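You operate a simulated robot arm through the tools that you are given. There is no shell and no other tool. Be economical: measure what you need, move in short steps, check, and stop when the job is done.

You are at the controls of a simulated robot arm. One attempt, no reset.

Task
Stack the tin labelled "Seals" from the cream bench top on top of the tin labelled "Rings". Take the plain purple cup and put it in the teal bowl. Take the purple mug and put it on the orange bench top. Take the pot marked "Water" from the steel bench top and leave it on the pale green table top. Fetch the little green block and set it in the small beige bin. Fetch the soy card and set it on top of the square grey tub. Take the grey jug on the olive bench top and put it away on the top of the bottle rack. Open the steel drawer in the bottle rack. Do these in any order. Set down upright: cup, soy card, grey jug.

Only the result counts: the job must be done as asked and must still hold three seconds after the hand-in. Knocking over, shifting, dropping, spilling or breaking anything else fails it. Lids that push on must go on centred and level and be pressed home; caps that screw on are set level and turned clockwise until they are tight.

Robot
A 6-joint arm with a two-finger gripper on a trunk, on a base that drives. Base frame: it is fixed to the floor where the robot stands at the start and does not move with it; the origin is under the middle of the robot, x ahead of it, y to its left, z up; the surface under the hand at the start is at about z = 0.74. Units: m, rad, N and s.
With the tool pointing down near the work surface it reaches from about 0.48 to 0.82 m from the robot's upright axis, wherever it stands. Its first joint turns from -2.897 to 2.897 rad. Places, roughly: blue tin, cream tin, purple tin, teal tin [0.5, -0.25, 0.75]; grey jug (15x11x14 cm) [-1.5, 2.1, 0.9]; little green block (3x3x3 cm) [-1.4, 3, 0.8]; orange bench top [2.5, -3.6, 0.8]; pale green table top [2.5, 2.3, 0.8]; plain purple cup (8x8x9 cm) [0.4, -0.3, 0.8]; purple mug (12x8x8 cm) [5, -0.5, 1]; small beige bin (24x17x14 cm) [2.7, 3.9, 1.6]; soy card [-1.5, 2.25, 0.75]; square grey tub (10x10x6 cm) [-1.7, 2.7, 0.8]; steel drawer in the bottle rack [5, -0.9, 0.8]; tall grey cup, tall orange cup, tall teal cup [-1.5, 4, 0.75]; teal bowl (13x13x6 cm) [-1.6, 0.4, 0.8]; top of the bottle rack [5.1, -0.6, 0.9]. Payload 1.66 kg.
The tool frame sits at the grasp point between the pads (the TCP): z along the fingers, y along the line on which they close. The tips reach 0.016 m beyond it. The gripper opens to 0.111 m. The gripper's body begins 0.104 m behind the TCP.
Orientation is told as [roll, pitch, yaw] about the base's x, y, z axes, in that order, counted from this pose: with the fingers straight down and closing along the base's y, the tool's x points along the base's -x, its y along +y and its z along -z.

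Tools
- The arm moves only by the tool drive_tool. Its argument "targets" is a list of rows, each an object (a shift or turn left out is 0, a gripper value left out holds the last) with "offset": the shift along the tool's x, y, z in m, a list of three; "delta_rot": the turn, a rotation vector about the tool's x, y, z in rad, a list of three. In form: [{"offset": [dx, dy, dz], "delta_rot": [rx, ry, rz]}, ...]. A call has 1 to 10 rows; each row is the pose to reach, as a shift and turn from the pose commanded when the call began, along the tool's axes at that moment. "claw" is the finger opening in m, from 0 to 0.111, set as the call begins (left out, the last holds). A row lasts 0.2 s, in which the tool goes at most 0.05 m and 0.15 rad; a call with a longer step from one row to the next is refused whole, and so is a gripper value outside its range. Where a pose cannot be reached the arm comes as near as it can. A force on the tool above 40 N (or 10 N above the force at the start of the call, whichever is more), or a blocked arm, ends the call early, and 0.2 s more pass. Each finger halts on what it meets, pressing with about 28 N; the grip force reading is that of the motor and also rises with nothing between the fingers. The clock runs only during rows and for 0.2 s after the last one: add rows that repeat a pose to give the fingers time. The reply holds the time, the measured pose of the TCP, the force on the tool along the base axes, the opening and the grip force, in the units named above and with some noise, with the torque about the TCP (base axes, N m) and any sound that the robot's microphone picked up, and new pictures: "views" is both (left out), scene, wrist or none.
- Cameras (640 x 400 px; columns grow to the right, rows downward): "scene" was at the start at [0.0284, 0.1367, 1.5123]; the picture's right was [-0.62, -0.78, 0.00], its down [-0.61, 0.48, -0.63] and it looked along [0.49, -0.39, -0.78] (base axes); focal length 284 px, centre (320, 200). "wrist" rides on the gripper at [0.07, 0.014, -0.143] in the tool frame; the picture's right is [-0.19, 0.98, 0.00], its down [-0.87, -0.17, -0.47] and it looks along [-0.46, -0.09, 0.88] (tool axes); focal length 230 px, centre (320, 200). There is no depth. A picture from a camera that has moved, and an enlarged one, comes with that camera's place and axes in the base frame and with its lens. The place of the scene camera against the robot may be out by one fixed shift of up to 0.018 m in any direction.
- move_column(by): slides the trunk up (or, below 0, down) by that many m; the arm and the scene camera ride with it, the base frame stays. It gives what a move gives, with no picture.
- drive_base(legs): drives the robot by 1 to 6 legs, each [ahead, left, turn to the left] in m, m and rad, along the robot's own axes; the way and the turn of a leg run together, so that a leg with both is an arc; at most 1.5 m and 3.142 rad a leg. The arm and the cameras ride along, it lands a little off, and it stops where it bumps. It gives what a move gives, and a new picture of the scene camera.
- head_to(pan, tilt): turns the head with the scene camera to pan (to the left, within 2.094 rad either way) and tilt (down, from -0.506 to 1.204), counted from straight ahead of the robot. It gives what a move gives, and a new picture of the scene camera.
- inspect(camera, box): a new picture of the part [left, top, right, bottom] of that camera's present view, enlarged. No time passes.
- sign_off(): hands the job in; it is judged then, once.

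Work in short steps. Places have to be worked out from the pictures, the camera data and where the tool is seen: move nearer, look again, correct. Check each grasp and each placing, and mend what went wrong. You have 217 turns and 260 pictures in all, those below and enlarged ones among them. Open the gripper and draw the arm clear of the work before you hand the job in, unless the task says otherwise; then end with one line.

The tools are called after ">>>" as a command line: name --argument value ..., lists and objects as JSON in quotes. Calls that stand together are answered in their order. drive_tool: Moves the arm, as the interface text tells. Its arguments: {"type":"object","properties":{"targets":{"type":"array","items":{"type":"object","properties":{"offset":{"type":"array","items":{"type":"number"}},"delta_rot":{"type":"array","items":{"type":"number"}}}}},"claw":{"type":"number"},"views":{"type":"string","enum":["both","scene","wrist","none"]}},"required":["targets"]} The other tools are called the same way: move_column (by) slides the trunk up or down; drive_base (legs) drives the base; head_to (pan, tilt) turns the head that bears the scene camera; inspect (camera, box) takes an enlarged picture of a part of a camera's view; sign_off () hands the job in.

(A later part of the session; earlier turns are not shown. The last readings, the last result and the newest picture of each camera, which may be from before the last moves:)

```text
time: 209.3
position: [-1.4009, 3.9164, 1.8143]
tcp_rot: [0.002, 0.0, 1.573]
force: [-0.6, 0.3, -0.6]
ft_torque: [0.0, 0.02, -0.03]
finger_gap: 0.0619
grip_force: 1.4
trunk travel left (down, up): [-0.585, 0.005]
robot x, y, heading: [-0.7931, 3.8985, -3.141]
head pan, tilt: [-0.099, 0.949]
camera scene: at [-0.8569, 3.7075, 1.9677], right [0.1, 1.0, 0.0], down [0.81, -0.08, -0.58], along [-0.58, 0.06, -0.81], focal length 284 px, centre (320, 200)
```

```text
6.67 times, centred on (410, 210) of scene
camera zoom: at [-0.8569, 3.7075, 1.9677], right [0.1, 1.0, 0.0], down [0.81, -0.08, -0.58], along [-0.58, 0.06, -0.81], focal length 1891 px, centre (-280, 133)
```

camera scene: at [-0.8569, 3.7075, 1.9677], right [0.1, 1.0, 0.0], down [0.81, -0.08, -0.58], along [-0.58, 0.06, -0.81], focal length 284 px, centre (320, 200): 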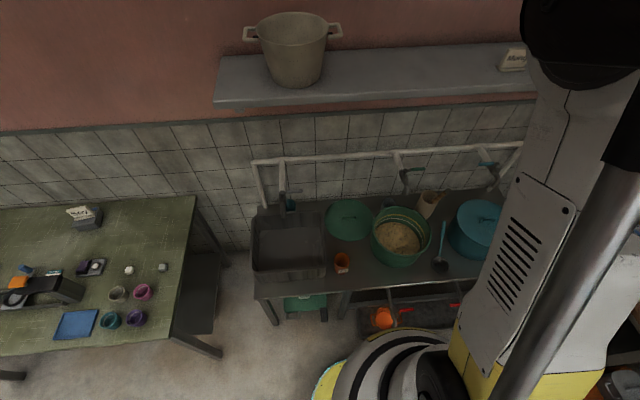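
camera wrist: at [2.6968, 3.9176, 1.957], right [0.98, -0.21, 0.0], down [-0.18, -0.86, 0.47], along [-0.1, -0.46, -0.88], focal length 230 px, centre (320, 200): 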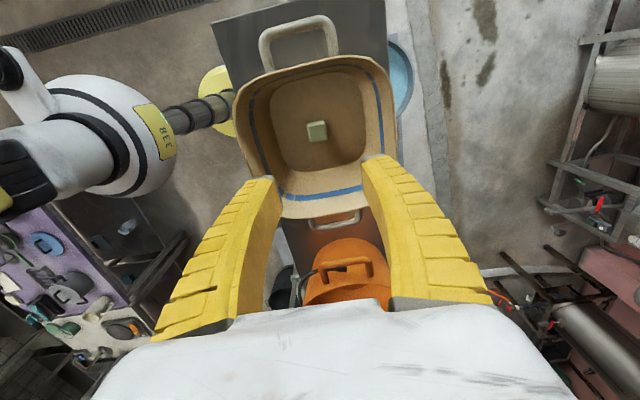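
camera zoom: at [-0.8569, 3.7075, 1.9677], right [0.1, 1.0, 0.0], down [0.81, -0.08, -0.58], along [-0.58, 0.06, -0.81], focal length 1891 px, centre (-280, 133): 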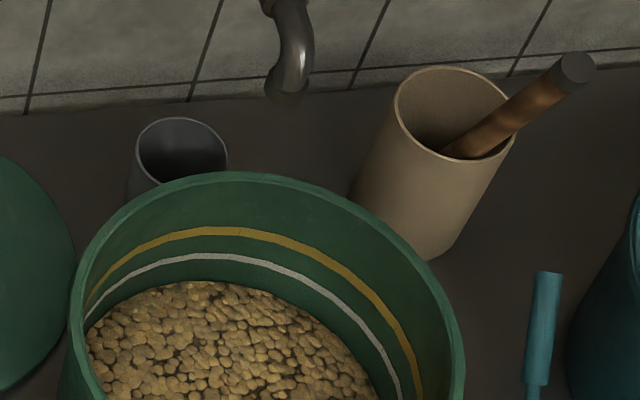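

Labels are hidden from here. Lower the column to bring the wrist camera near for a side view of the grey cup.

>>> move_column --by -0.4

>>> move_column --by -0.18

>>> drive_tool --targets '[{"offset": [0.03, 0.0, 0.03]}, {"offset": [0.07, 0.02, 0.05]}, {"offset": [0.1, 0.05, 0.07]}]' --views "both"

```text
time: 213.1
position: [-1.4003, 3.9165, 1.4134]
tcp_rot: [0.001, 0.0, 1.573]
force: [0.8, -0.1, -0.8]
ft_torque: [0.02, -0.03, 0.01]
finger_gap: 0.0622
grip_force: 1.6
trunk travel left (down, up): [-0.185, 0.405]
robot x, y, heading: [-0.7911, 3.8952, -3.138]
head pan, tilt: [-0.099, 0.949]
```

```text
time: 215.1
position: [-1.4012, 3.9155, 1.2346]
tcp_rot: [0.002, 0.0, 1.574]
force: [0.2, 0.0, 1.0]
ft_torque: [0.01, 0.02, 0.0]
finger_gap: 0.0617
grip_force: 1.4
trunk travel left (down, up): [-0.005, 0.585]
robot x, y, heading: [-0.795, 3.894, -3.142]
head pan, tilt: [-0.099, 0.949]
```

```text
time: 215.9
position: [-1.4502, 3.8173, 1.1646]
tcp_rot: [0.002, 0.001, 1.575]
force: [-0.1, 0.2, -0.3]
ft_torque: [0.0, -0.02, 0.02]
finger_gap: 0.0621
grip_force: 1.0
trunk travel left (down, up): [-0.005, 0.585]
robot x, y, heading: [-0.7972, 3.8931, -3.135]
head pan, tilt: [-0.099, 0.949]
camera scene: at [-0.8577, 3.7074, 1.3876], right [0.1, 1.0, 0.0], down [0.81, -0.08, -0.58], along [-0.58, 0.06, -0.81], focal length 284 px, centre (320, 200)
camera wrist: at [-1.4641, 3.7465, 1.3076], right [-0.98, 0.19, 0.0], down [0.17, 0.87, 0.47], along [0.09, 0.46, -0.88], focal length 230 px, centre (320, 200)
```

scene: 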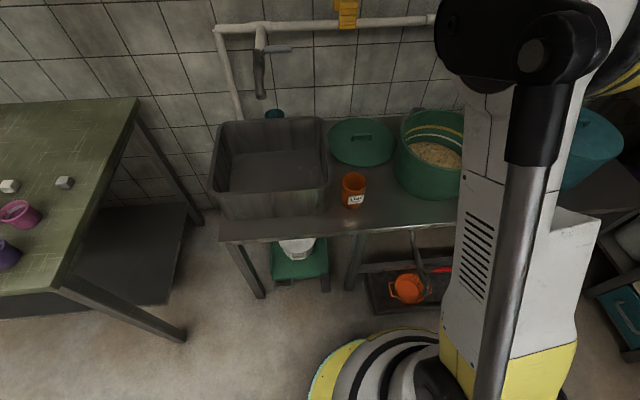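
wrist: 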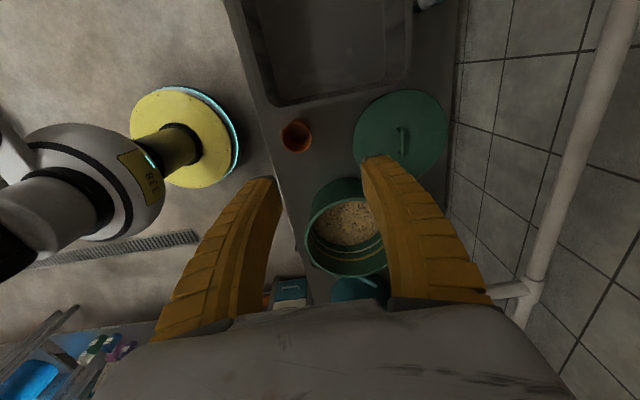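

Grey cup is hidden behind the finger; shift 0.09 m toward the wall for a clear look.

>>> drive_tool --targets '[{"offset": [0, 0.045, 0]}, {"offset": [0, 0.09, 0.0]}]' --claw 0.111 --views "wrist"

>>> inspect --camera "wrist" --box '[250, 150, 420, 300]'

```text
time: 216.5
position: [-1.5202, 3.8185, 1.1542]
tcp_rot: [0.003, 0.0, 1.575]
force: [0.6, 0.3, 0.3]
ft_torque: [-0.01, 0.06, -0.03]
finger_gap: 0.1111
grip_force: 0.1
out of reach, approached as far as the arm can: row 2
trunk travel left (down, up): [-0.005, 0.585]
robot x, y, heading: [-0.7944, 3.8907, -3.141]
head pan, tilt: [-0.099, 0.949]
camera wrist: at [-1.5344, 3.7477, 1.2965], right [-0.98, 0.19, 0.0], down [0.17, 0.87, 0.47], along [0.09, 0.46, -0.88], focal length 230 px, centre (320, 200)
```

wrist: 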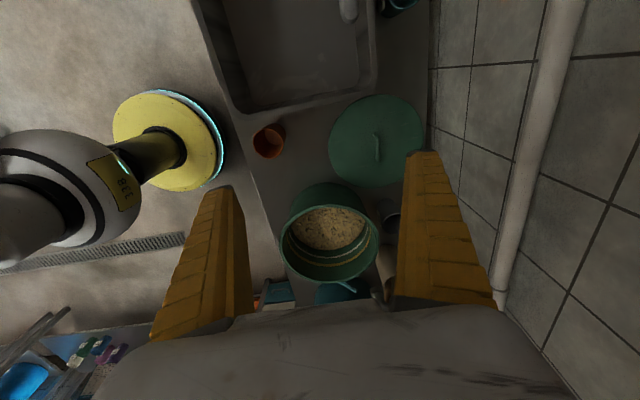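

```text
2.67 times, centred on (335, 225) of wrist
camera zoom: at [-1.5344, 3.7477, 1.2965], right [-0.98, 0.19, 0.0], down [0.17, 0.87, 0.47], along [0.09, 0.46, -0.88], focal length 614 px, centre (280, 133)
```

zoom: 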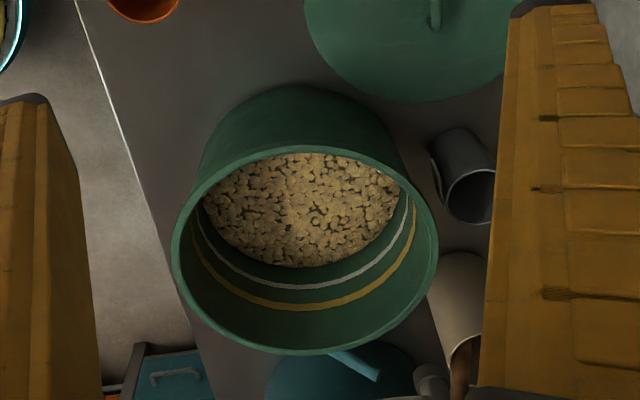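

>>> inspect --camera "wrist" --box '[350, 0, 450, 60]'

>>> inspect --camera "wrist" --box '[355, 190, 405, 240]'

```text
6.40 times, centred on (400, 30) of wrist
camera zoom: at [-1.5344, 3.7477, 1.2965], right [-0.98, 0.19, 0.0], down [0.17, 0.87, 0.47], along [0.09, 0.46, -0.88], focal length 1472 px, centre (-192, 1288)
```

zoom: 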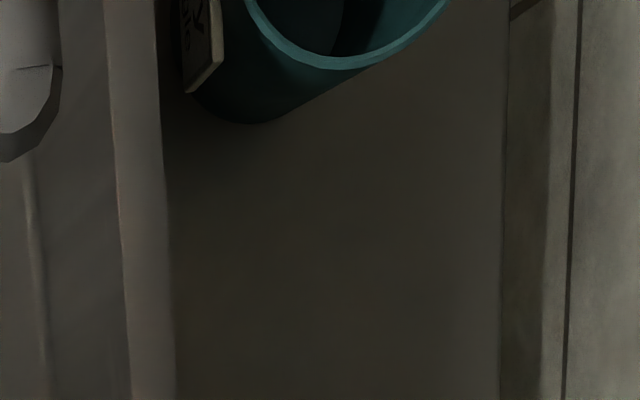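

```text
8.00 times, centred on (380, 215) of wrist
camera zoom: at [-1.5344, 3.7477, 1.2965], right [-0.98, 0.19, 0.0], down [0.17, 0.87, 0.47], along [0.09, 0.46, -0.88], focal length 1841 px, centre (-160, 80)
```

zoom: 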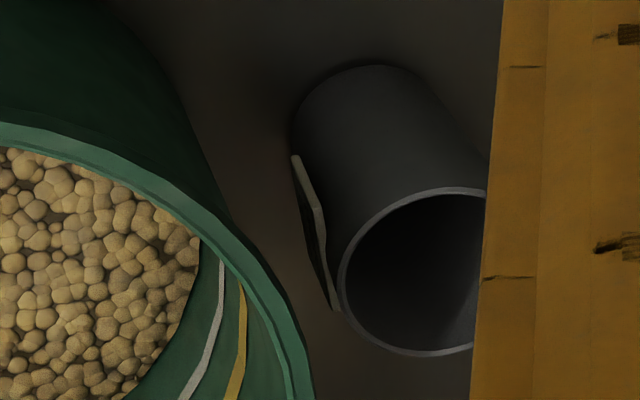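

Teal's label is coming into view; move the hand toward -y to read it.

>>> drive_tool --targets '[{"offset": [0.03, -0.03, 0.03]}, {"offset": [0.07, -0.04, 0.05]}, {"offset": [0.11, -0.05, 0.06]}]' --views "wrist"

>>> inspect --camera "wrist" --box '[350, 20, 450, 90]'

```text
refused: row 1 steps farther than a row can; nothing moved
```

```text
5.71 times, centred on (400, 55) of wrist
camera zoom: at [-1.5344, 3.7477, 1.2965], right [-0.98, 0.19, 0.0], down [0.17, 0.87, 0.47], along [0.09, 0.46, -0.88], focal length 1315 px, centre (-137, 1029)
```

zoom: 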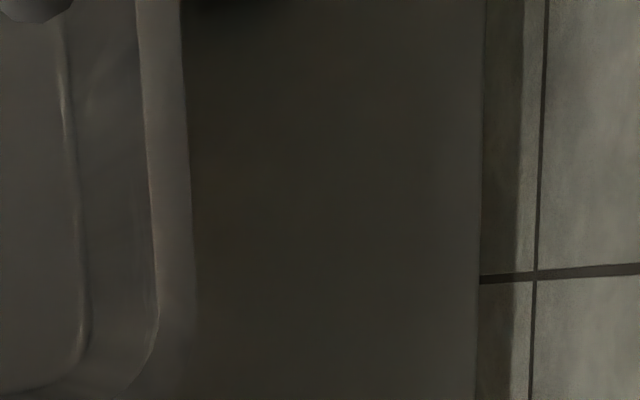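

>>> drive_tool --targets '[{"offset": [0.03, -0.025, 0.02]}, {"offset": [0.07, -0.04, 0.04]}, {"offset": [0.11, -0.045, 0.05]}, {"offset": [0.14, -0.045, 0.05]}]' --views "wrist"

>>> inspect --camera "wrist" --box '[350, 20, 450, 90]'

```text
time: 217.5
position: [-1.4782, 3.6779, 1.1024]
tcp_rot: [0.001, 0.001, 1.573]
force: [1.1, 0.1, -0.7]
ft_torque: [0.02, -0.01, 0.0]
finger_gap: 0.1107
grip_force: 0.0
trunk travel left (down, up): [-0.005, 0.585]
robot x, y, heading: [-0.7953, 3.8944, -3.14]
head pan, tilt: [-0.099, 0.949]
camera wrist: at [-1.4929, 3.6068, 1.2452], right [-0.98, 0.19, 0.0], down [0.17, 0.87, 0.47], along [0.09, 0.46, -0.88], focal length 230 px, centre (320, 200)
```

wrist: 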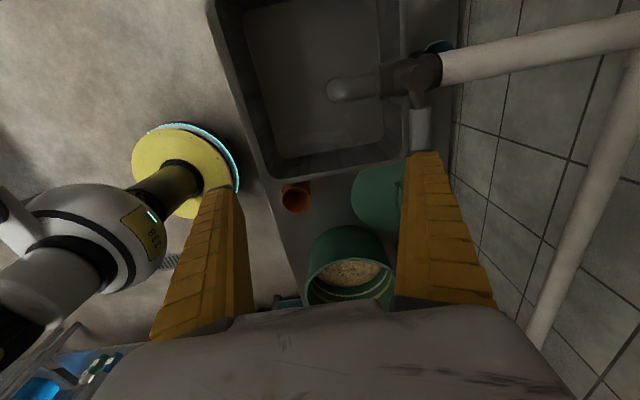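

```text
5.71 times, centred on (400, 55) of wrist
camera zoom: at [-1.4929, 3.6068, 1.2452], right [-0.98, 0.19, 0.0], down [0.17, 0.87, 0.47], along [0.09, 0.46, -0.88], focal length 1315 px, centre (-137, 1029)
```

zoom: 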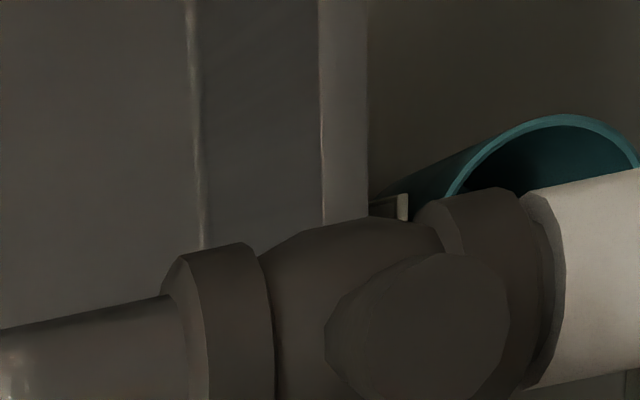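

>>> drive_tool --targets '[{"offset": [-0.03, -0.014, -0.02]}, {"offset": [-0.06, -0.028, -0.04]}, {"offset": [-0.09, -0.042, -0.055]}]' --views "none"

>>> inspect --camera "wrist" --box '[360, 0, 480, 75]'

```text
time: 218.3
position: [-1.436, 3.7694, 1.1587]
tcp_rot: [0.002, 0.0, 1.574]
force: [0.0, 0.5, -0.7]
ft_torque: [0.02, -0.04, -0.02]
finger_gap: 0.1109
grip_force: 0.0
trunk travel left (down, up): [-0.005, 0.585]
robot x, y, heading: [-0.7943, 3.8977, -3.136]
head pan, tilt: [-0.099, 0.949]
```

```text
5.33 times, centred on (420, 38) of wrist
camera zoom: at [-1.4496, 3.6983, 1.3008], right [-0.98, 0.19, 0.0], down [0.17, 0.87, 0.47], along [0.09, 0.46, -0.88], focal length 1227 px, centre (-213, 1067)
```

zoom: 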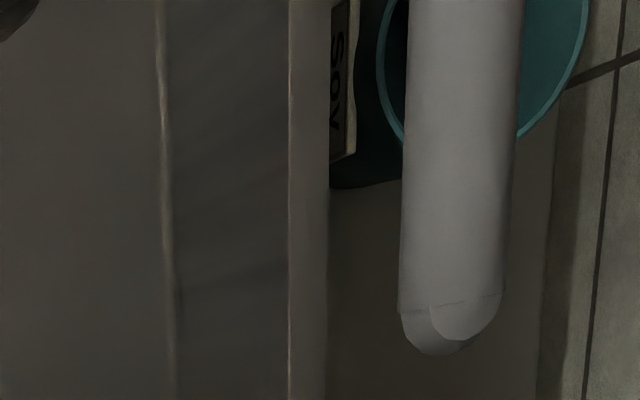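

Teal reads "Soy", so the grey cup behind the green pot is "Water" (~(-1.668,4.15), rim z≈0.76). A tap hangs above it, so I'll take it with a tilted approach from the -y side. First retract the hand a bit and reposition the base.

>>> drive_tool --targets '[{"offset": [-0.04, -0.025, 0]}, {"offset": [-0.08, -0.05, 0]}, {"offset": [-0.12, -0.075, 0]}, {"offset": [-0.16, -0.1, 0]}, {"offset": [-0.2, -0.12, 0]}, {"offset": [-0.23, -0.136, 0]}]' --views "none"

>>> drive_base --legs '[[0, 0.175, 0], [0.155, 0, 0]]'

```text
time: 219.7
position: [-1.298, 3.9994, 1.1598]
tcp_rot: [0.001, 0.001, 1.573]
force: [1.4, 0.3, 0.3]
ft_torque: [0.0, -0.01, 0.03]
finger_gap: 0.1107
grip_force: 0.0
trunk travel left (down, up): [-0.005, 0.585]
robot x, y, heading: [-0.7954, 3.8973, -3.137]
head pan, tilt: [-0.099, 0.949]
```

```text
time: 222.2
position: [-1.4582, 3.8218, 1.1588]
tcp_rot: [0.002, 0.0, 1.576]
force: [-0.2, -0.7, 0.0]
ft_torque: [0.04, -0.04, 0.01]
finger_gap: 0.1109
grip_force: 0.1
trunk travel left (down, up): [-0.005, 0.585]
robot x, y, heading: [-0.9508, 3.7226, -3.139]
head pan, tilt: [-0.099, 0.949]
camera scene: at [-1.0162, 3.5316, 1.3876], right [0.09, 1.0, 0.0], down [0.81, -0.08, -0.58], along [-0.58, 0.05, -0.81], focal length 284 px, centre (320, 200)
```

scene: 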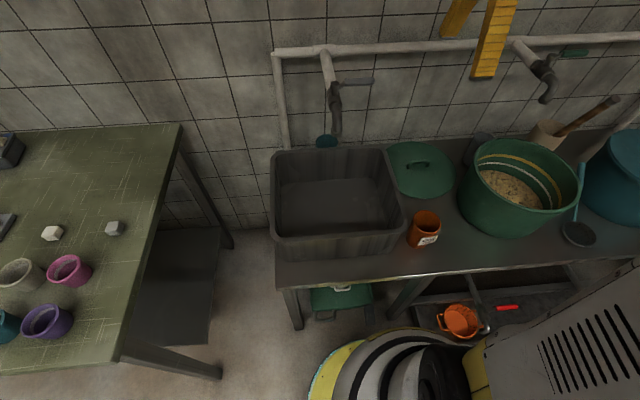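

>>> inspect --camera "scene" --box '[380, 30, 600, 230]'

```text
2.00 times, centred on (490, 130) of scene
camera zoom: at [-1.0162, 3.5316, 1.3876], right [0.09, 1.0, 0.0], down [0.81, -0.08, -0.58], along [-0.58, 0.05, -0.81], focal length 567 px, centre (-20, 340)
```

zoom: 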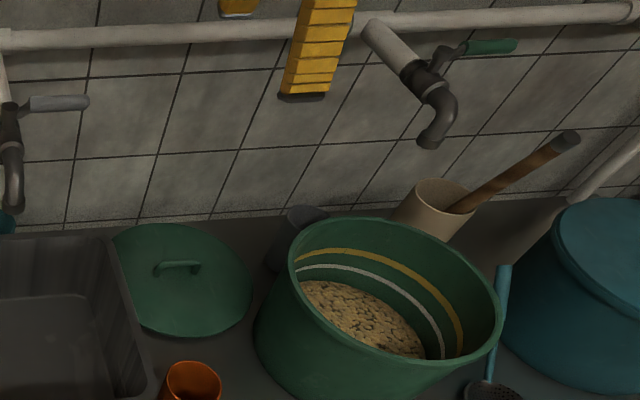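

Measured: cup (-1.668,4.14) Ø≈7 cm, tap tip (-1.594,4.167,0.946), pot edge x≈-1.61. Go to a standoff with azimuth 40° and tilt 35° pointing at the cup.

>>> drive_tool --targets '[{"offset": [-0.025, 0.012, 0.02], "delta_rot": [-0.0305, -0.0835, -0.0968]}, {"offset": [-0.05, 0.025, 0.045], "delta_rot": [-0.061, -0.167, -0.1937]}, {"offset": [-0.075, 0.04, 0.07], "delta_rot": [-0.0915, -0.2506, -0.2905]}, {"offset": [-0.1, 0.055, 0.095], "delta_rot": [-0.122, -0.3341, -0.3874]}, {"offset": [-0.12, 0.068, 0.12], "delta_rot": [-0.1525, -0.4176, -0.4842]}, {"offset": [-0.14, 0.08, 0.14], "delta_rot": [-0.183, -0.5012, -0.5811]}, {"offset": [-0.158, 0.092, 0.159], "delta_rot": [-0.2135, -0.5847, -0.6779]}]' --views "both"

```text
time: 223.8
position: [-1.5519, 3.9796, 1.0013]
tcp_rot: [0.001, -0.612, 2.278]
force: [-0.5, -0.1, -0.1]
ft_torque: [-0.01, 0.0, -0.02]
finger_gap: 0.1106
grip_force: 0.1
trunk travel left (down, up): [-0.005, 0.585]
robot x, y, heading: [-0.9539, 3.7229, -3.137]
head pan, tilt: [-0.099, 0.949]
camera scene: at [-1.016, 3.5317, 1.3877], right [0.09, 1.0, 0.0], down [0.81, -0.08, -0.58], along [-0.58, 0.05, -0.81], focal length 284 px, centre (320, 200)
camera wrist: at [-1.4723, 3.8647, 1.0775], right [-0.85, -0.52, 0.11], down [-0.16, 0.44, 0.88], along [-0.51, 0.73, -0.45], focal length 230 px, centre (320, 200)
```

scene: 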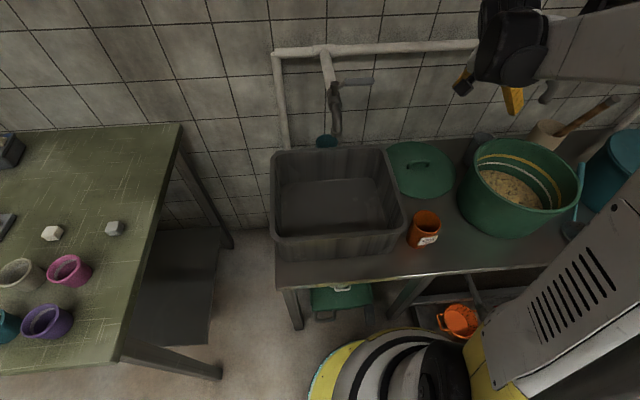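
wrist: 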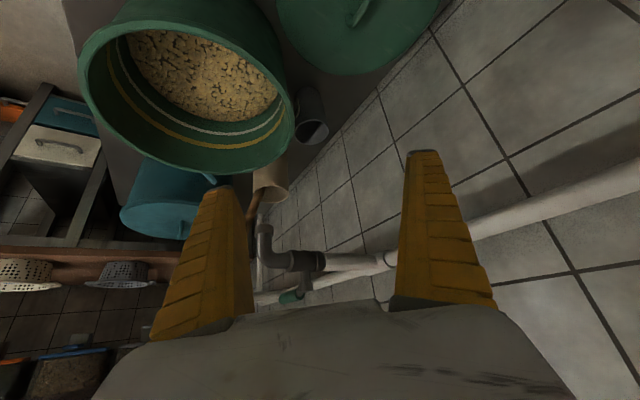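

>>> inspect --camera "wrist" --box '[230, 60, 390, 180]'

```text
3.33 times, centred on (310, 120) of wrist
camera zoom: at [-1.4723, 3.8647, 1.0775], right [-0.85, -0.52, 0.11], down [-0.16, 0.44, 0.88], along [-0.51, 0.73, -0.45], focal length 767 px, centre (353, 467)
```

zoom: 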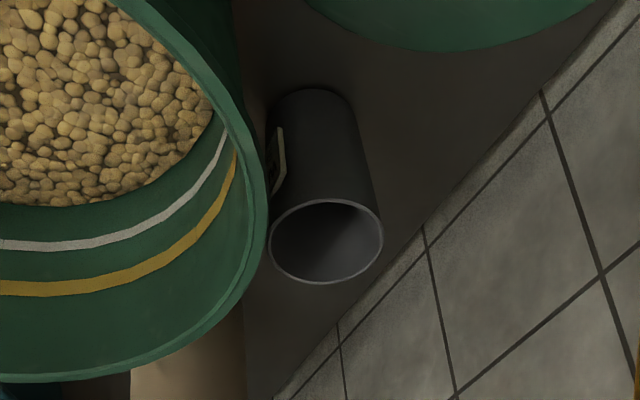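

Clear view: cup (-1.66,4.137), rim 0.76, bench ≈0.66; the approach line is almost exactly along the tool axis. Advance 0.2 m, narrowing the jaw to 0.088.

>>> drive_tool --targets '[{"offset": [0, -0.005, 0.045]}, {"offset": [-0.001, -0.01, 0.09]}, {"offset": [-0.002, -0.015, 0.135]}, {"offset": [-0.0026, -0.018, 0.18]}, {"offset": [-0.0026, -0.018, 0.22]}]' --claw 0.088 --views "both"

```text
time: 225.1
position: [-1.6222, 4.0887, 0.8229]
tcp_rot: [0.002, -0.612, 2.275]
force: [-0.5, -0.6, -0.4]
ft_torque: [-0.02, -0.04, -0.01]
finger_gap: 0.0891
grip_force: 0.9
trunk travel left (down, up): [-0.005, 0.585]
robot x, y, heading: [-0.9514, 3.7223, -3.141]
head pan, tilt: [-0.099, 0.949]
camera scene: at [-1.016, 3.5316, 1.3876], right [0.09, 1.0, 0.0], down [0.81, -0.08, -0.58], along [-0.58, 0.05, -0.81], focal length 284 px, centre (320, 200)
camera wrist: at [-1.5434, 3.9728, 0.8985], right [-0.85, -0.52, 0.11], down [-0.16, 0.44, 0.88], along [-0.51, 0.73, -0.46], focal length 230 px, centre (320, 200)
```

scene: 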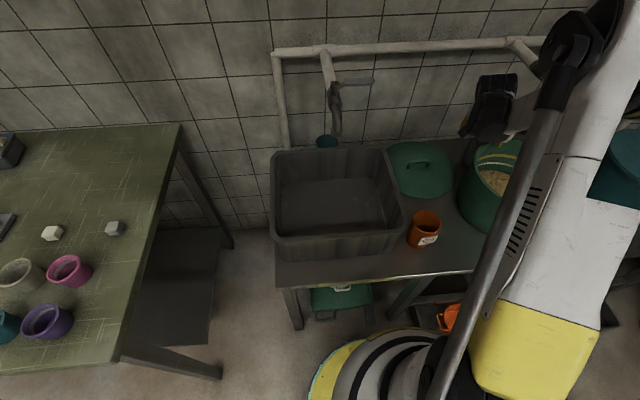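
wrist: 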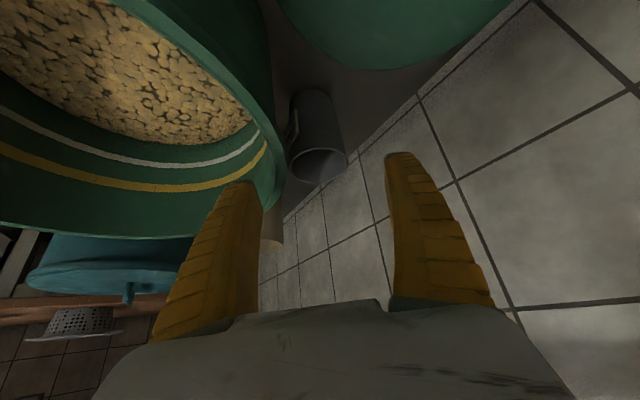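

The pot-side finger would meet the pot rim at this azimuth. Retreat along the axis and re-orient to approach nearly along +y (azimuth 6°, tilt 45°).

>>> drive_tool --targets '[{"offset": [0, 0, -0.05]}, {"offset": [0, 0, -0.1]}, {"offset": [0, 0, -0.15]}, {"offset": [0, 0, -0.2]}, {"offset": [0.006, 0.019, -0.18], "delta_rot": [0.0765, -0.034, 0.0913]}, {"offset": [0.012, 0.038, -0.158], "delta_rot": [0.1531, -0.068, 0.1826]}, {"offset": [0.018, 0.057, -0.136], "delta_rot": [0.2296, -0.1021, 0.2738]}, {"offset": [0.024, 0.076, -0.114], "delta_rot": [0.3062, -0.1361, 0.3651]}, {"offset": [0.03, 0.0954, -0.093], "delta_rot": [0.3827, -0.1701, 0.4564]}]' --views "both"

>>> inspect --camera "wrist" --box '[230, 80, 410, 220]'

```text
time: 227.1
position: [-1.643, 3.9664, 0.8822]
tcp_rot: [0.002, -0.787, 1.674]
force: [1.0, 0.2, -0.2]
ft_torque: [0.03, 0.02, 0.01]
finger_gap: 0.0893
grip_force: 1.0
trunk travel left (down, up): [-0.005, 0.585]
robot x, y, heading: [-0.9541, 3.7229, -3.136]
head pan, tilt: [-0.099, 0.949]
camera scene: at [-1.016, 3.5316, 1.3876], right [0.09, 1.0, 0.0], down [0.81, -0.08, -0.58], along [-0.58, 0.05, -0.81], focal length 284 px, centre (320, 200)
camera wrist: at [-1.6403, 3.8146, 0.9333], right [-0.99, 0.03, 0.14], down [0.14, 0.29, 0.95], along [-0.01, 0.96, -0.29], focal length 230 px, centre (320, 200)
```

scene: 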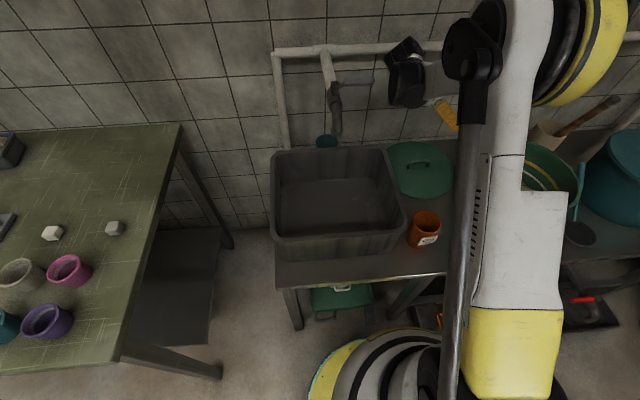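
wrist: 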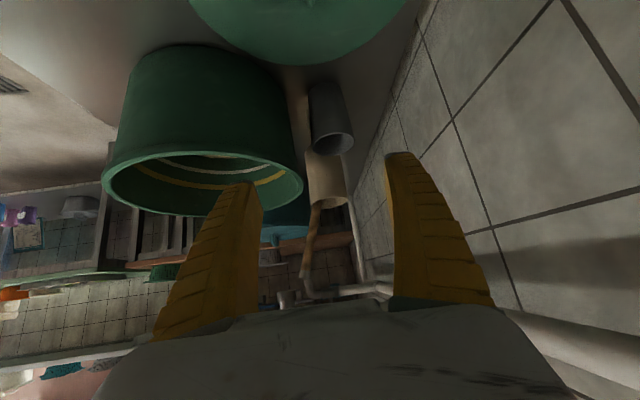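

```text
2.86 times, centred on (320, 150) of wrist
camera zoom: at [-1.6403, 3.8146, 0.9333], right [-0.99, 0.03, 0.14], down [0.14, 0.29, 0.95], along [-0.01, 0.96, -0.29], focal length 657 px, centre (320, 343)
```

zoom: 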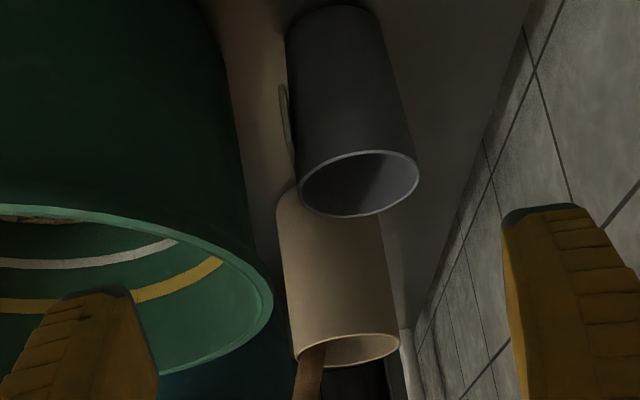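

Now the gap between cup and pot (≈29 mm) is clearly visible, cup at ≈(-1.675,4.13). Shift laterally and advance 0.15 m with jaw 0.084.

>>> drive_tool --targets '[{"offset": [0.003, 0.007, 0.03]}, {"offset": [0.006, 0.0136, 0.06]}, {"offset": [0.008, 0.0136, 0.09]}, {"offset": [0.008, 0.0136, 0.12]}, {"offset": [0.008, 0.0136, 0.15]}]' --claw 0.084 --views "wrist"

```text
time: 228.2
position: [-1.667, 4.0675, 0.7704]
tcp_rot: [0.003, -0.787, 1.679]
force: [0.5, 0.4, -0.9]
ft_torque: [-0.02, 0.0, 0.0]
finger_gap: 0.085
grip_force: 0.7
trunk travel left (down, up): [-0.005, 0.585]
robot x, y, heading: [-0.9538, 3.7189, -3.136]
head pan, tilt: [-0.099, 0.949]
camera wrist: at [-1.6639, 3.9153, 0.8219], right [-0.99, 0.03, 0.14], down [0.14, 0.29, 0.95], along [-0.02, 0.96, -0.3], focal length 230 px, centre (320, 200)
```

wrist: 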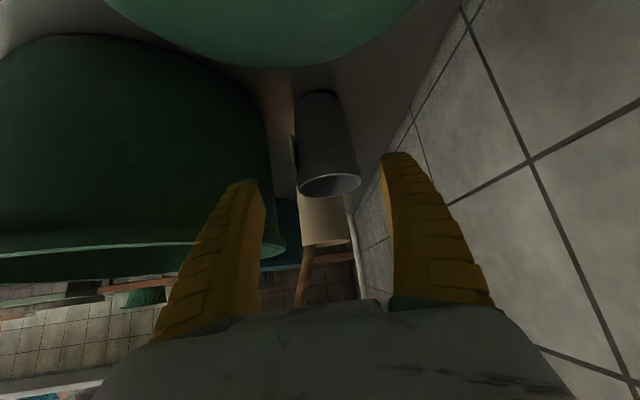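

Cup and gap are ~9 mm to the wall side of the jaw centre. Shift by that and advance partway.

>>> drive_tool --targets '[{"offset": [0, 0.009, 0]}, {"offset": [0, 0.009, 0.02]}, {"offset": [0, 0.009, 0.04]}]' --views "wrist"

>>> inspect --camera "wrist" --box '[220, 80, 420, 260]'

```text
time: 229.1
position: [-1.6784, 4.0927, 0.7426]
tcp_rot: [0.003, -0.785, 1.68]
force: [-0.6, 0.0, -0.3]
ft_torque: [-0.02, 0.03, 0.02]
finger_gap: 0.0851
grip_force: 0.2
trunk travel left (down, up): [-0.005, 0.585]
robot x, y, heading: [-0.9552, 3.7203, -3.132]
head pan, tilt: [-0.099, 0.949]
camera wrist: at [-1.6767, 3.9416, 0.7932], right [-0.99, 0.03, 0.14], down [0.14, 0.29, 0.95], along [-0.02, 0.96, -0.3], focal length 230 px, centre (320, 200)
```

wrist: 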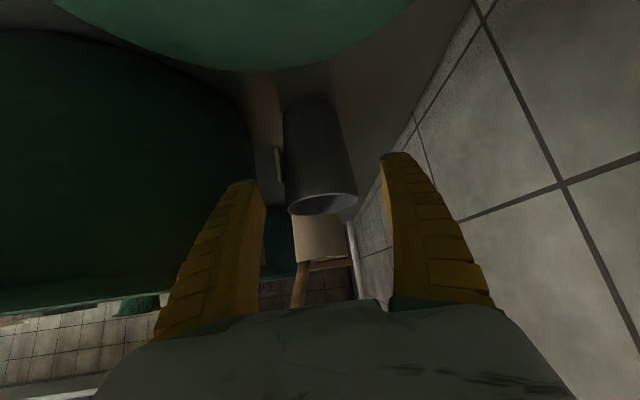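

```text
2.22 times, centred on (320, 170) of wrist
camera zoom: at [-1.6767, 3.9416, 0.7932], right [-0.99, 0.03, 0.14], down [0.14, 0.29, 0.95], along [-0.02, 0.96, -0.3], focal length 511 px, centre (320, 267)
```

zoom: 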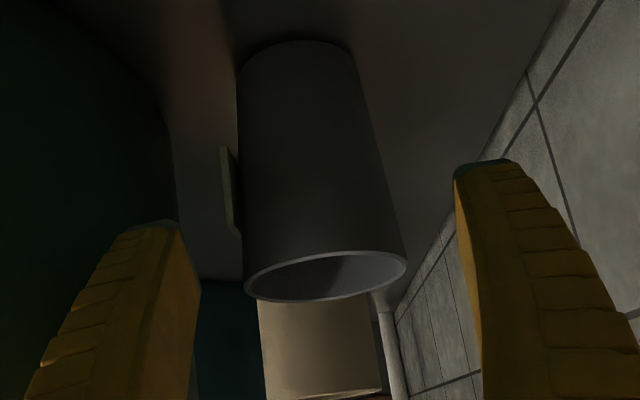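

Gap for the pot-side finger is tight; bias 3 mm toward the cup and advance the rest.

>>> drive_tool --targets '[{"offset": [0, 0.003, 0.012]}, {"offset": [0, 0.003, 0.025]}, {"offset": [0, 0.003, 0.038]}]' --views "none"

>>> inspect --camera "wrist" --box '[220, 80, 420, 260]'

```text
time: 229.8
position: [-1.6847, 4.1196, 0.7145]
tcp_rot: [0.004, -0.786, 1.678]
force: [0.4, 0.0, -0.2]
ft_torque: [-0.01, -0.01, 0.0]
finger_gap: 0.0854
grip_force: 0.9
trunk travel left (down, up): [-0.005, 0.585]
robot x, y, heading: [-0.9538, 3.7217, -3.137]
head pan, tilt: [-0.099, 0.949]
```

```text
2.22 times, centred on (320, 170) of wrist
camera zoom: at [-1.683, 3.9671, 0.7657], right [-0.99, 0.03, 0.14], down [0.14, 0.29, 0.95], along [-0.02, 0.96, -0.3], focal length 511 px, centre (320, 267)
```

zoom: 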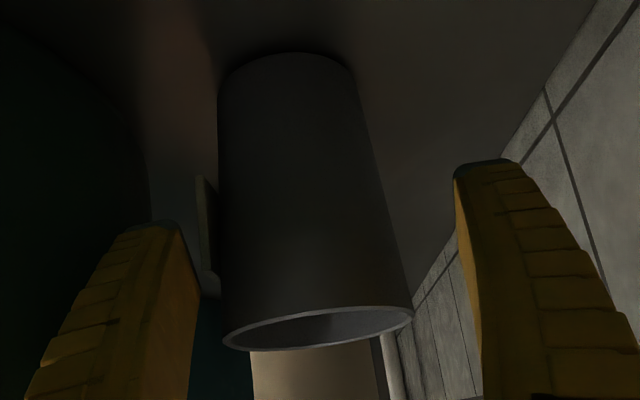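

No contact so far. Move 20 mm more horizontally in +y so the pads straddle the cup axis.

>>> drive_tool --targets '[{"offset": [-0.005, 0.001, 0.005]}, {"offset": [-0.01, 0.002, 0.01]}, {"offset": [-0.014, 0.002, 0.014]}]' --views "none"

>>> inspect --camera "wrist" --box '[220, 80, 420, 260]'

```text
time: 230.7
position: [-1.6892, 4.1383, 0.7135]
tcp_rot: [0.004, -0.787, 1.678]
force: [-0.4, -0.1, -0.2]
ft_torque: [-0.04, 0.01, 0.03]
finger_gap: 0.0856
grip_force: 0.7
trunk travel left (down, up): [-0.005, 0.585]
robot x, y, heading: [-0.9517, 3.7238, -3.135]
head pan, tilt: [-0.099, 0.949]
```

```text
2.22 times, centred on (320, 170) of wrist
camera zoom: at [-1.6874, 3.9866, 0.7656], right [-0.99, 0.03, 0.14], down [0.14, 0.29, 0.95], along [-0.02, 0.96, -0.3], focal length 511 px, centre (320, 267)
```

zoom: 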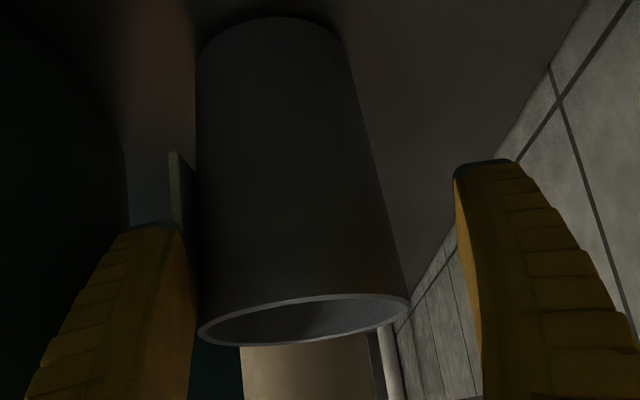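

Cup lies between the pads. Close.

>>> drive_tool --targets '[{"offset": [0, 0, 0]}, {"offset": [0, 0, 0]}, {"offset": [0, 0, 0]}]' --claw 0 --views "wrist"

```text
time: 231.4
position: [-1.69, 4.1382, 0.7128]
tcp_rot: [0.002, -0.786, 1.68]
force: [0.0, 0.3, -0.2]
ft_torque: [0.01, 0.01, -0.01]
finger_gap: 0.0059
grip_force: 28.6
trunk travel left (down, up): [-0.005, 0.585]
robot x, y, heading: [-0.9513, 3.7197, -3.139]
head pan, tilt: [-0.099, 0.949]
camera wrist: at [-1.6874, 3.9863, 0.7656], right [-0.99, 0.03, 0.14], down [0.14, 0.29, 0.95], along [-0.02, 0.96, -0.3], focal length 230 px, centre (320, 200)
```

wrist: 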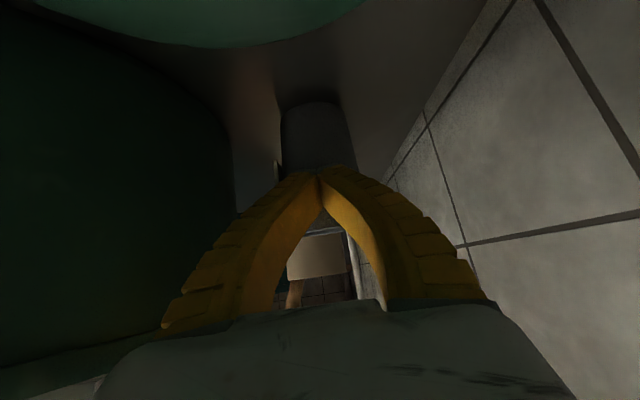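

The pads closed short of the cup. Reopen and look.

>>> drive_tool --targets '[{"offset": [0, 0, 0]}, {"offset": [0, 0, 0]}, {"offset": [0, 0, 0]}]' --claw 0.084 --views "none"

>>> inspect --camera "wrist" --box '[220, 80, 420, 260]'

```text
time: 232.2
position: [-1.6893, 4.138, 0.7148]
tcp_rot: [0.004, -0.786, 1.681]
force: [-0.8, 0.0, -0.3]
ft_torque: [0.02, -0.02, 0.01]
finger_gap: 0.0853
grip_force: 0.8
trunk travel left (down, up): [-0.005, 0.585]
robot x, y, heading: [-0.952, 3.7199, -3.135]
head pan, tilt: [-0.099, 0.949]
```

```text
2.22 times, centred on (320, 170) of wrist
camera zoom: at [-1.6874, 3.9863, 0.7656], right [-0.99, 0.03, 0.14], down [0.14, 0.29, 0.95], along [-0.02, 0.96, -0.3], focal length 511 px, centre (320, 267)
```

zoom: 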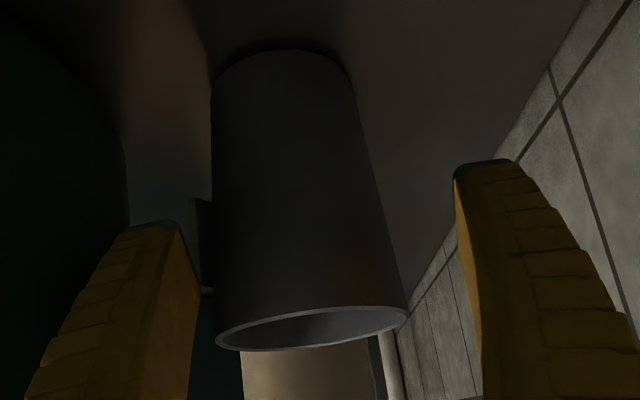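

The cup slid ~2 cm forward and is larger than assumed (~7.2 cm). Shift 8 mm toward the pot side to centre on it, then advance 35 mm in +y.

>>> drive_tool --targets '[{"offset": [0, -0.004, 0]}, {"offset": [0, -0.008, 0]}, {"offset": [-0.006, -0.008, 0.006]}, {"offset": [-0.012, -0.008, 0.012]}]' --views "none"

>>> inspect --camera "wrist" --box '[220, 80, 420, 260]'

```text
time: 233.2
position: [-1.6847, 4.156, 0.7146]
tcp_rot: [0.002, -0.786, 1.68]
force: [0.3, 0.8, 0.7]
ft_torque: [0.02, 0.0, 0.02]
finger_gap: 0.0852
grip_force: 0.7
trunk travel left (down, up): [-0.005, 0.585]
robot x, y, heading: [-0.9534, 3.7215, -3.133]
head pan, tilt: [-0.099, 0.949]
```

```text
2.22 times, centred on (320, 170) of wrist
camera zoom: at [-1.6813, 4.0041, 0.7655], right [-0.99, 0.03, 0.14], down [0.14, 0.29, 0.95], along [-0.02, 0.96, -0.3], focal length 511 px, centre (320, 267)
```

zoom: 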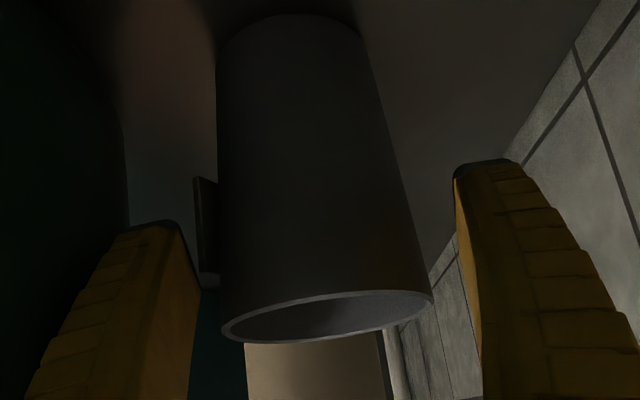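

>>> drive_tool --targets '[{"offset": [-0.004, -0.003, 0.004]}, {"offset": [-0.009, -0.003, 0.009]}, {"offset": [-0.014, -0.003, 0.014]}, {"offset": [-0.018, -0.003, 0.018]}]' --views "none"

>>> inspect --camera "wrist" --box '[220, 80, 420, 260]'

```text
time: 234.2
position: [-1.6838, 4.1819, 0.7134]
tcp_rot: [0.003, -0.786, 1.68]
force: [0.4, 0.2, 0.4]
ft_torque: [-0.01, 0.02, 0.01]
finger_gap: 0.0854
grip_force: 0.4
trunk travel left (down, up): [-0.005, 0.585]
robot x, y, heading: [-0.9529, 3.7235, -3.136]
head pan, tilt: [-0.099, 0.949]
```

```text
2.22 times, centred on (320, 170) of wrist
camera zoom: at [-1.681, 4.0301, 0.7652], right [-0.99, 0.03, 0.14], down [0.14, 0.29, 0.95], along [-0.02, 0.96, -0.3], focal length 511 px, centre (320, 267)
```

zoom: 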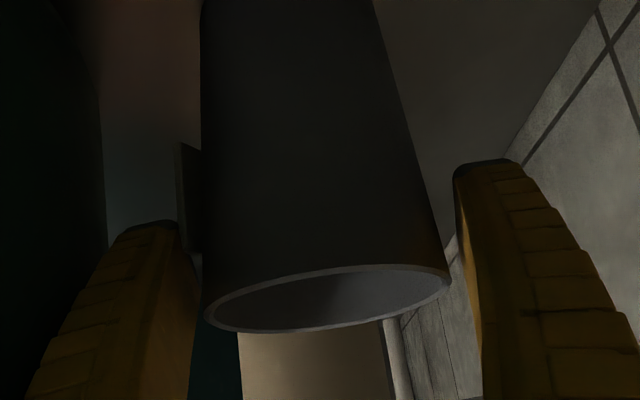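

Now the pads straddle the cup axis. Close again.

>>> drive_tool --targets '[{"offset": [0, 0, 0]}, {"offset": [0, 0, 0]}, {"offset": [0, 0, 0]}]' --claw 0 --views "wrist"

```text
time: 235.1
position: [-1.6834, 4.1812, 0.713]
tcp_rot: [0.003, -0.785, 1.677]
force: [-0.3, -0.2, -0.8]
ft_torque: [-0.01, 0.01, 0.02]
finger_gap: 0.0716
grip_force: 27.6
trunk travel left (down, up): [-0.005, 0.585]
robot x, y, heading: [-0.9497, 3.7227, -3.136]
head pan, tilt: [-0.099, 0.949]
camera wrist: at [-1.681, 4.03, 0.7653], right [-0.99, 0.03, 0.14], down [0.14, 0.29, 0.95], along [-0.02, 0.96, -0.3], focal length 230 px, centre (320, 200)
```

wrist: 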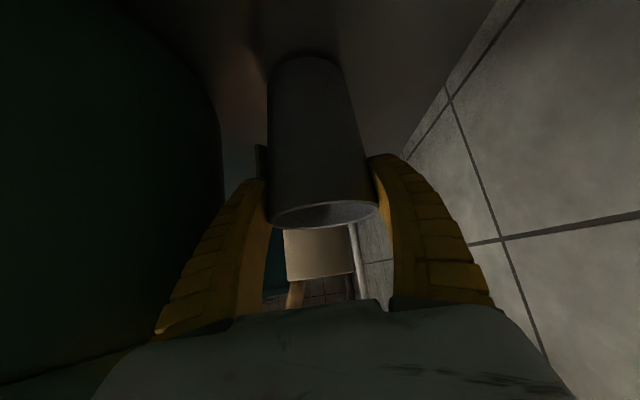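

Gripped (71.6 mm). Lift 2 cm, then retreat up and back along the approach axis.

>>> drive_tool --targets '[{"offset": [-0.007, 0, -0.007]}, {"offset": [-0.014, 0, -0.014]}, {"offset": [-0.014, 0, -0.04]}, {"offset": [-0.014, 0, -0.08]}, {"offset": [-0.014, 0, -0.12]}, {"offset": [-0.014, 0, -0.16]}, {"offset": [-0.014, 0, -0.2]}, {"offset": [-0.014, -0.01, -0.24]}, {"offset": [-0.014, -0.02, -0.28]}]' --views "both"

```text
time: 237.1
position: [-1.6423, 3.9954, 0.9203]
tcp_rot: [0.003, -0.784, 1.677]
force: [-0.8, -0.1, -0.1]
ft_torque: [-0.02, -0.07, 0.02]
finger_gap: 0.0714
grip_force: 27.7
trunk travel left (down, up): [-0.005, 0.585]
robot x, y, heading: [-0.9557, 3.718, -3.137]
head pan, tilt: [-0.099, 0.949]
camera scene: at [-1.0158, 3.5317, 1.3877], right [0.09, 1.0, 0.0], down [0.81, -0.08, -0.58], along [-0.58, 0.05, -0.81], focal length 284 px, centre (320, 200)
camera wrist: at [-1.64, 3.8441, 0.972], right [-0.99, 0.03, 0.14], down [0.14, 0.29, 0.95], along [-0.02, 0.96, -0.3], focal length 230 px, centre (320, 200)
```

scene: 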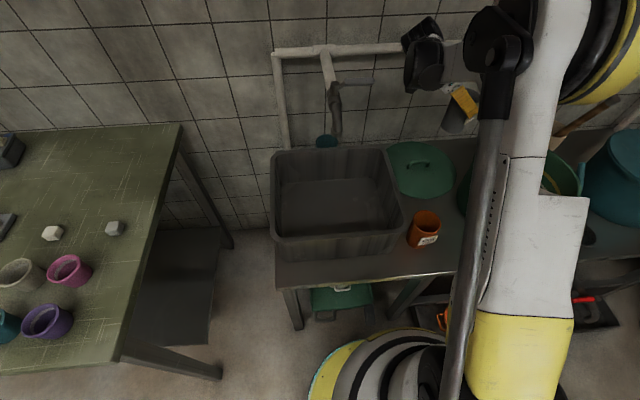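
wrist: 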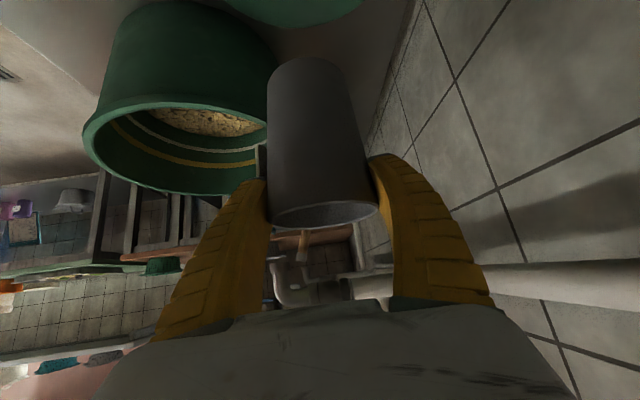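

Cup is upright in the jaw, reading held. Draw it out over the bench, keeping the orientation.

>>> drive_tool --targets '[{"offset": [-0.007, -0.028, -0.032]}, {"offset": [-0.014, -0.055, -0.064]}, {"offset": [-0.021, -0.083, -0.096]}, {"offset": [-0.028, -0.11, -0.128]}, {"offset": [-0.035, -0.135, -0.158]}, {"offset": [-0.041, -0.158, -0.185]}, {"offset": [-0.0464, -0.179, -0.208]}]' --views "wrist"

>>> inspect --camera "scene" --box '[380, 0, 560, 130]'

```text
time: 238.7
position: [-1.4518, 3.9028, 1.101]
tcp_rot: [0.004, -0.784, 1.679]
force: [-0.3, -0.4, -0.3]
ft_torque: [0.0, 0.03, 0.02]
finger_gap: 0.0713
grip_force: 28.0
trunk travel left (down, up): [-0.005, 0.585]
robot x, y, heading: [-0.9565, 3.7182, -3.139]
head pan, tilt: [-0.099, 0.949]
camera wrist: at [-1.4492, 3.7502, 1.1518], right [-0.99, 0.03, 0.14], down [0.14, 0.29, 0.95], along [-0.02, 0.96, -0.3], focal length 230 px, centre (320, 200)
```

wrist: 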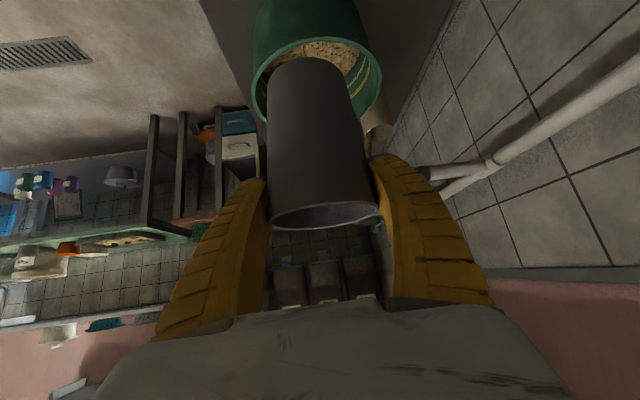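

```text
3.08 times, centred on (470, 65) of scene
camera zoom: at [-1.0158, 3.5316, 1.3877], right [0.09, 1.0, 0.0], down [0.81, -0.08, -0.58], along [-0.58, 0.05, -0.81], focal length 873 px, centre (-142, 615)
```

zoom: 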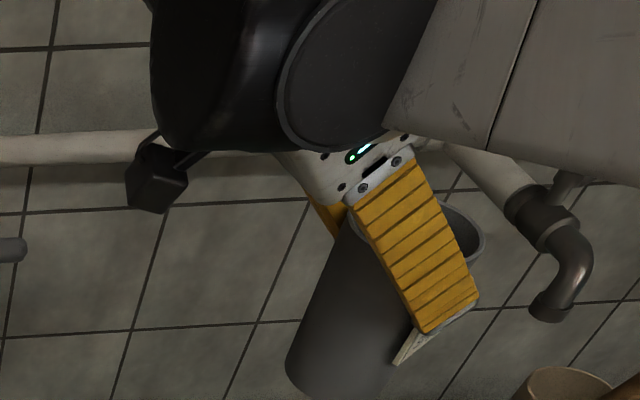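

Back out, raise the column for clearance, and drive to the gap entrance.

>>> drive_base --legs '[[-0.52, 0, 0]]'

>>> move_column --by 0.35

>>> drive_base --legs '[[0, 1.3, 0], [0, 1.29, 0]]'

```text
time: 241.7
position: [-0.9365, 3.9035, 1.1006]
tcp_rot: [0.004, -0.785, 1.683]
force: [-0.7, 0.7, 0.7]
ft_torque: [-0.02, 0.0, 0.01]
finger_gap: 0.0713
grip_force: 27.7
trunk travel left (down, up): [-0.005, 0.585]
robot x, y, heading: [-0.4428, 3.7269, -3.136]
head pan, tilt: [-0.099, 0.949]
camera scene: at [-0.4991, 3.5351, 1.3877], right [0.09, 1.0, 0.0], down [0.81, -0.07, -0.58], along [-0.58, 0.05, -0.81], focal length 284 px, centre (320, 200)
```

scene: 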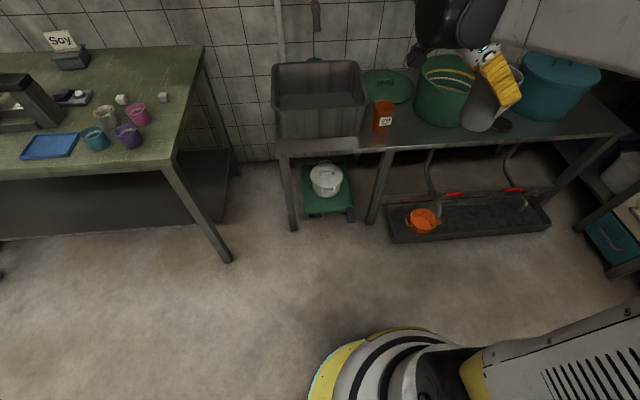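

```text
time: 245.1
position: [-0.9358, 3.9044, 1.4505]
tcp_rot: [0.003, -0.786, 1.684]
force: [-0.2, 0.2, -0.4]
ft_torque: [-0.02, 0.0, 0.01]
finger_gap: 0.0712
grip_force: 27.8
trunk travel left (down, up): [-0.355, 0.235]
robot x, y, heading: [-0.438, 3.7224, -3.132]
head pan, tilt: [-0.099, 0.949]
```

```text
time: 257.6
position: [-0.9204, 1.3286, 1.4502]
tcp_rot: [0.003, -0.785, 1.686]
force: [-0.6, 0.3, -0.5]
ft_torque: [-0.01, -0.02, 0.02]
finger_gap: 0.0708
grip_force: 28.5
trunk travel left (down, up): [-0.355, 0.235]
robot x, y, heading: [-0.4209, 1.1488, -3.128]
head pan, tilt: [-0.099, 0.949]
camera scene: at [-0.4817, 0.9609, 1.7376], right [0.09, 1.0, 0.0], down [0.81, -0.07, -0.58], along [-0.58, 0.05, -0.81], focal length 284 px, centre (320, 200)
```

scene: 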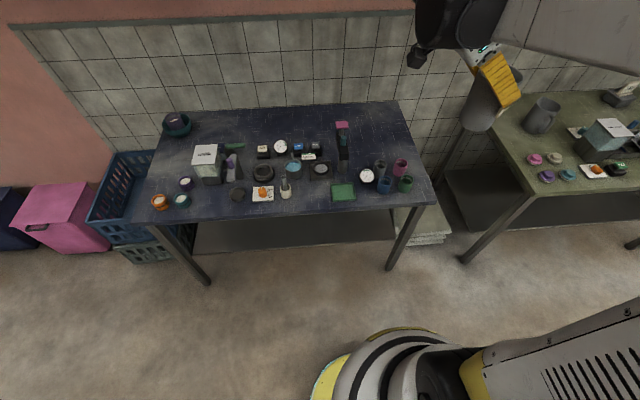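

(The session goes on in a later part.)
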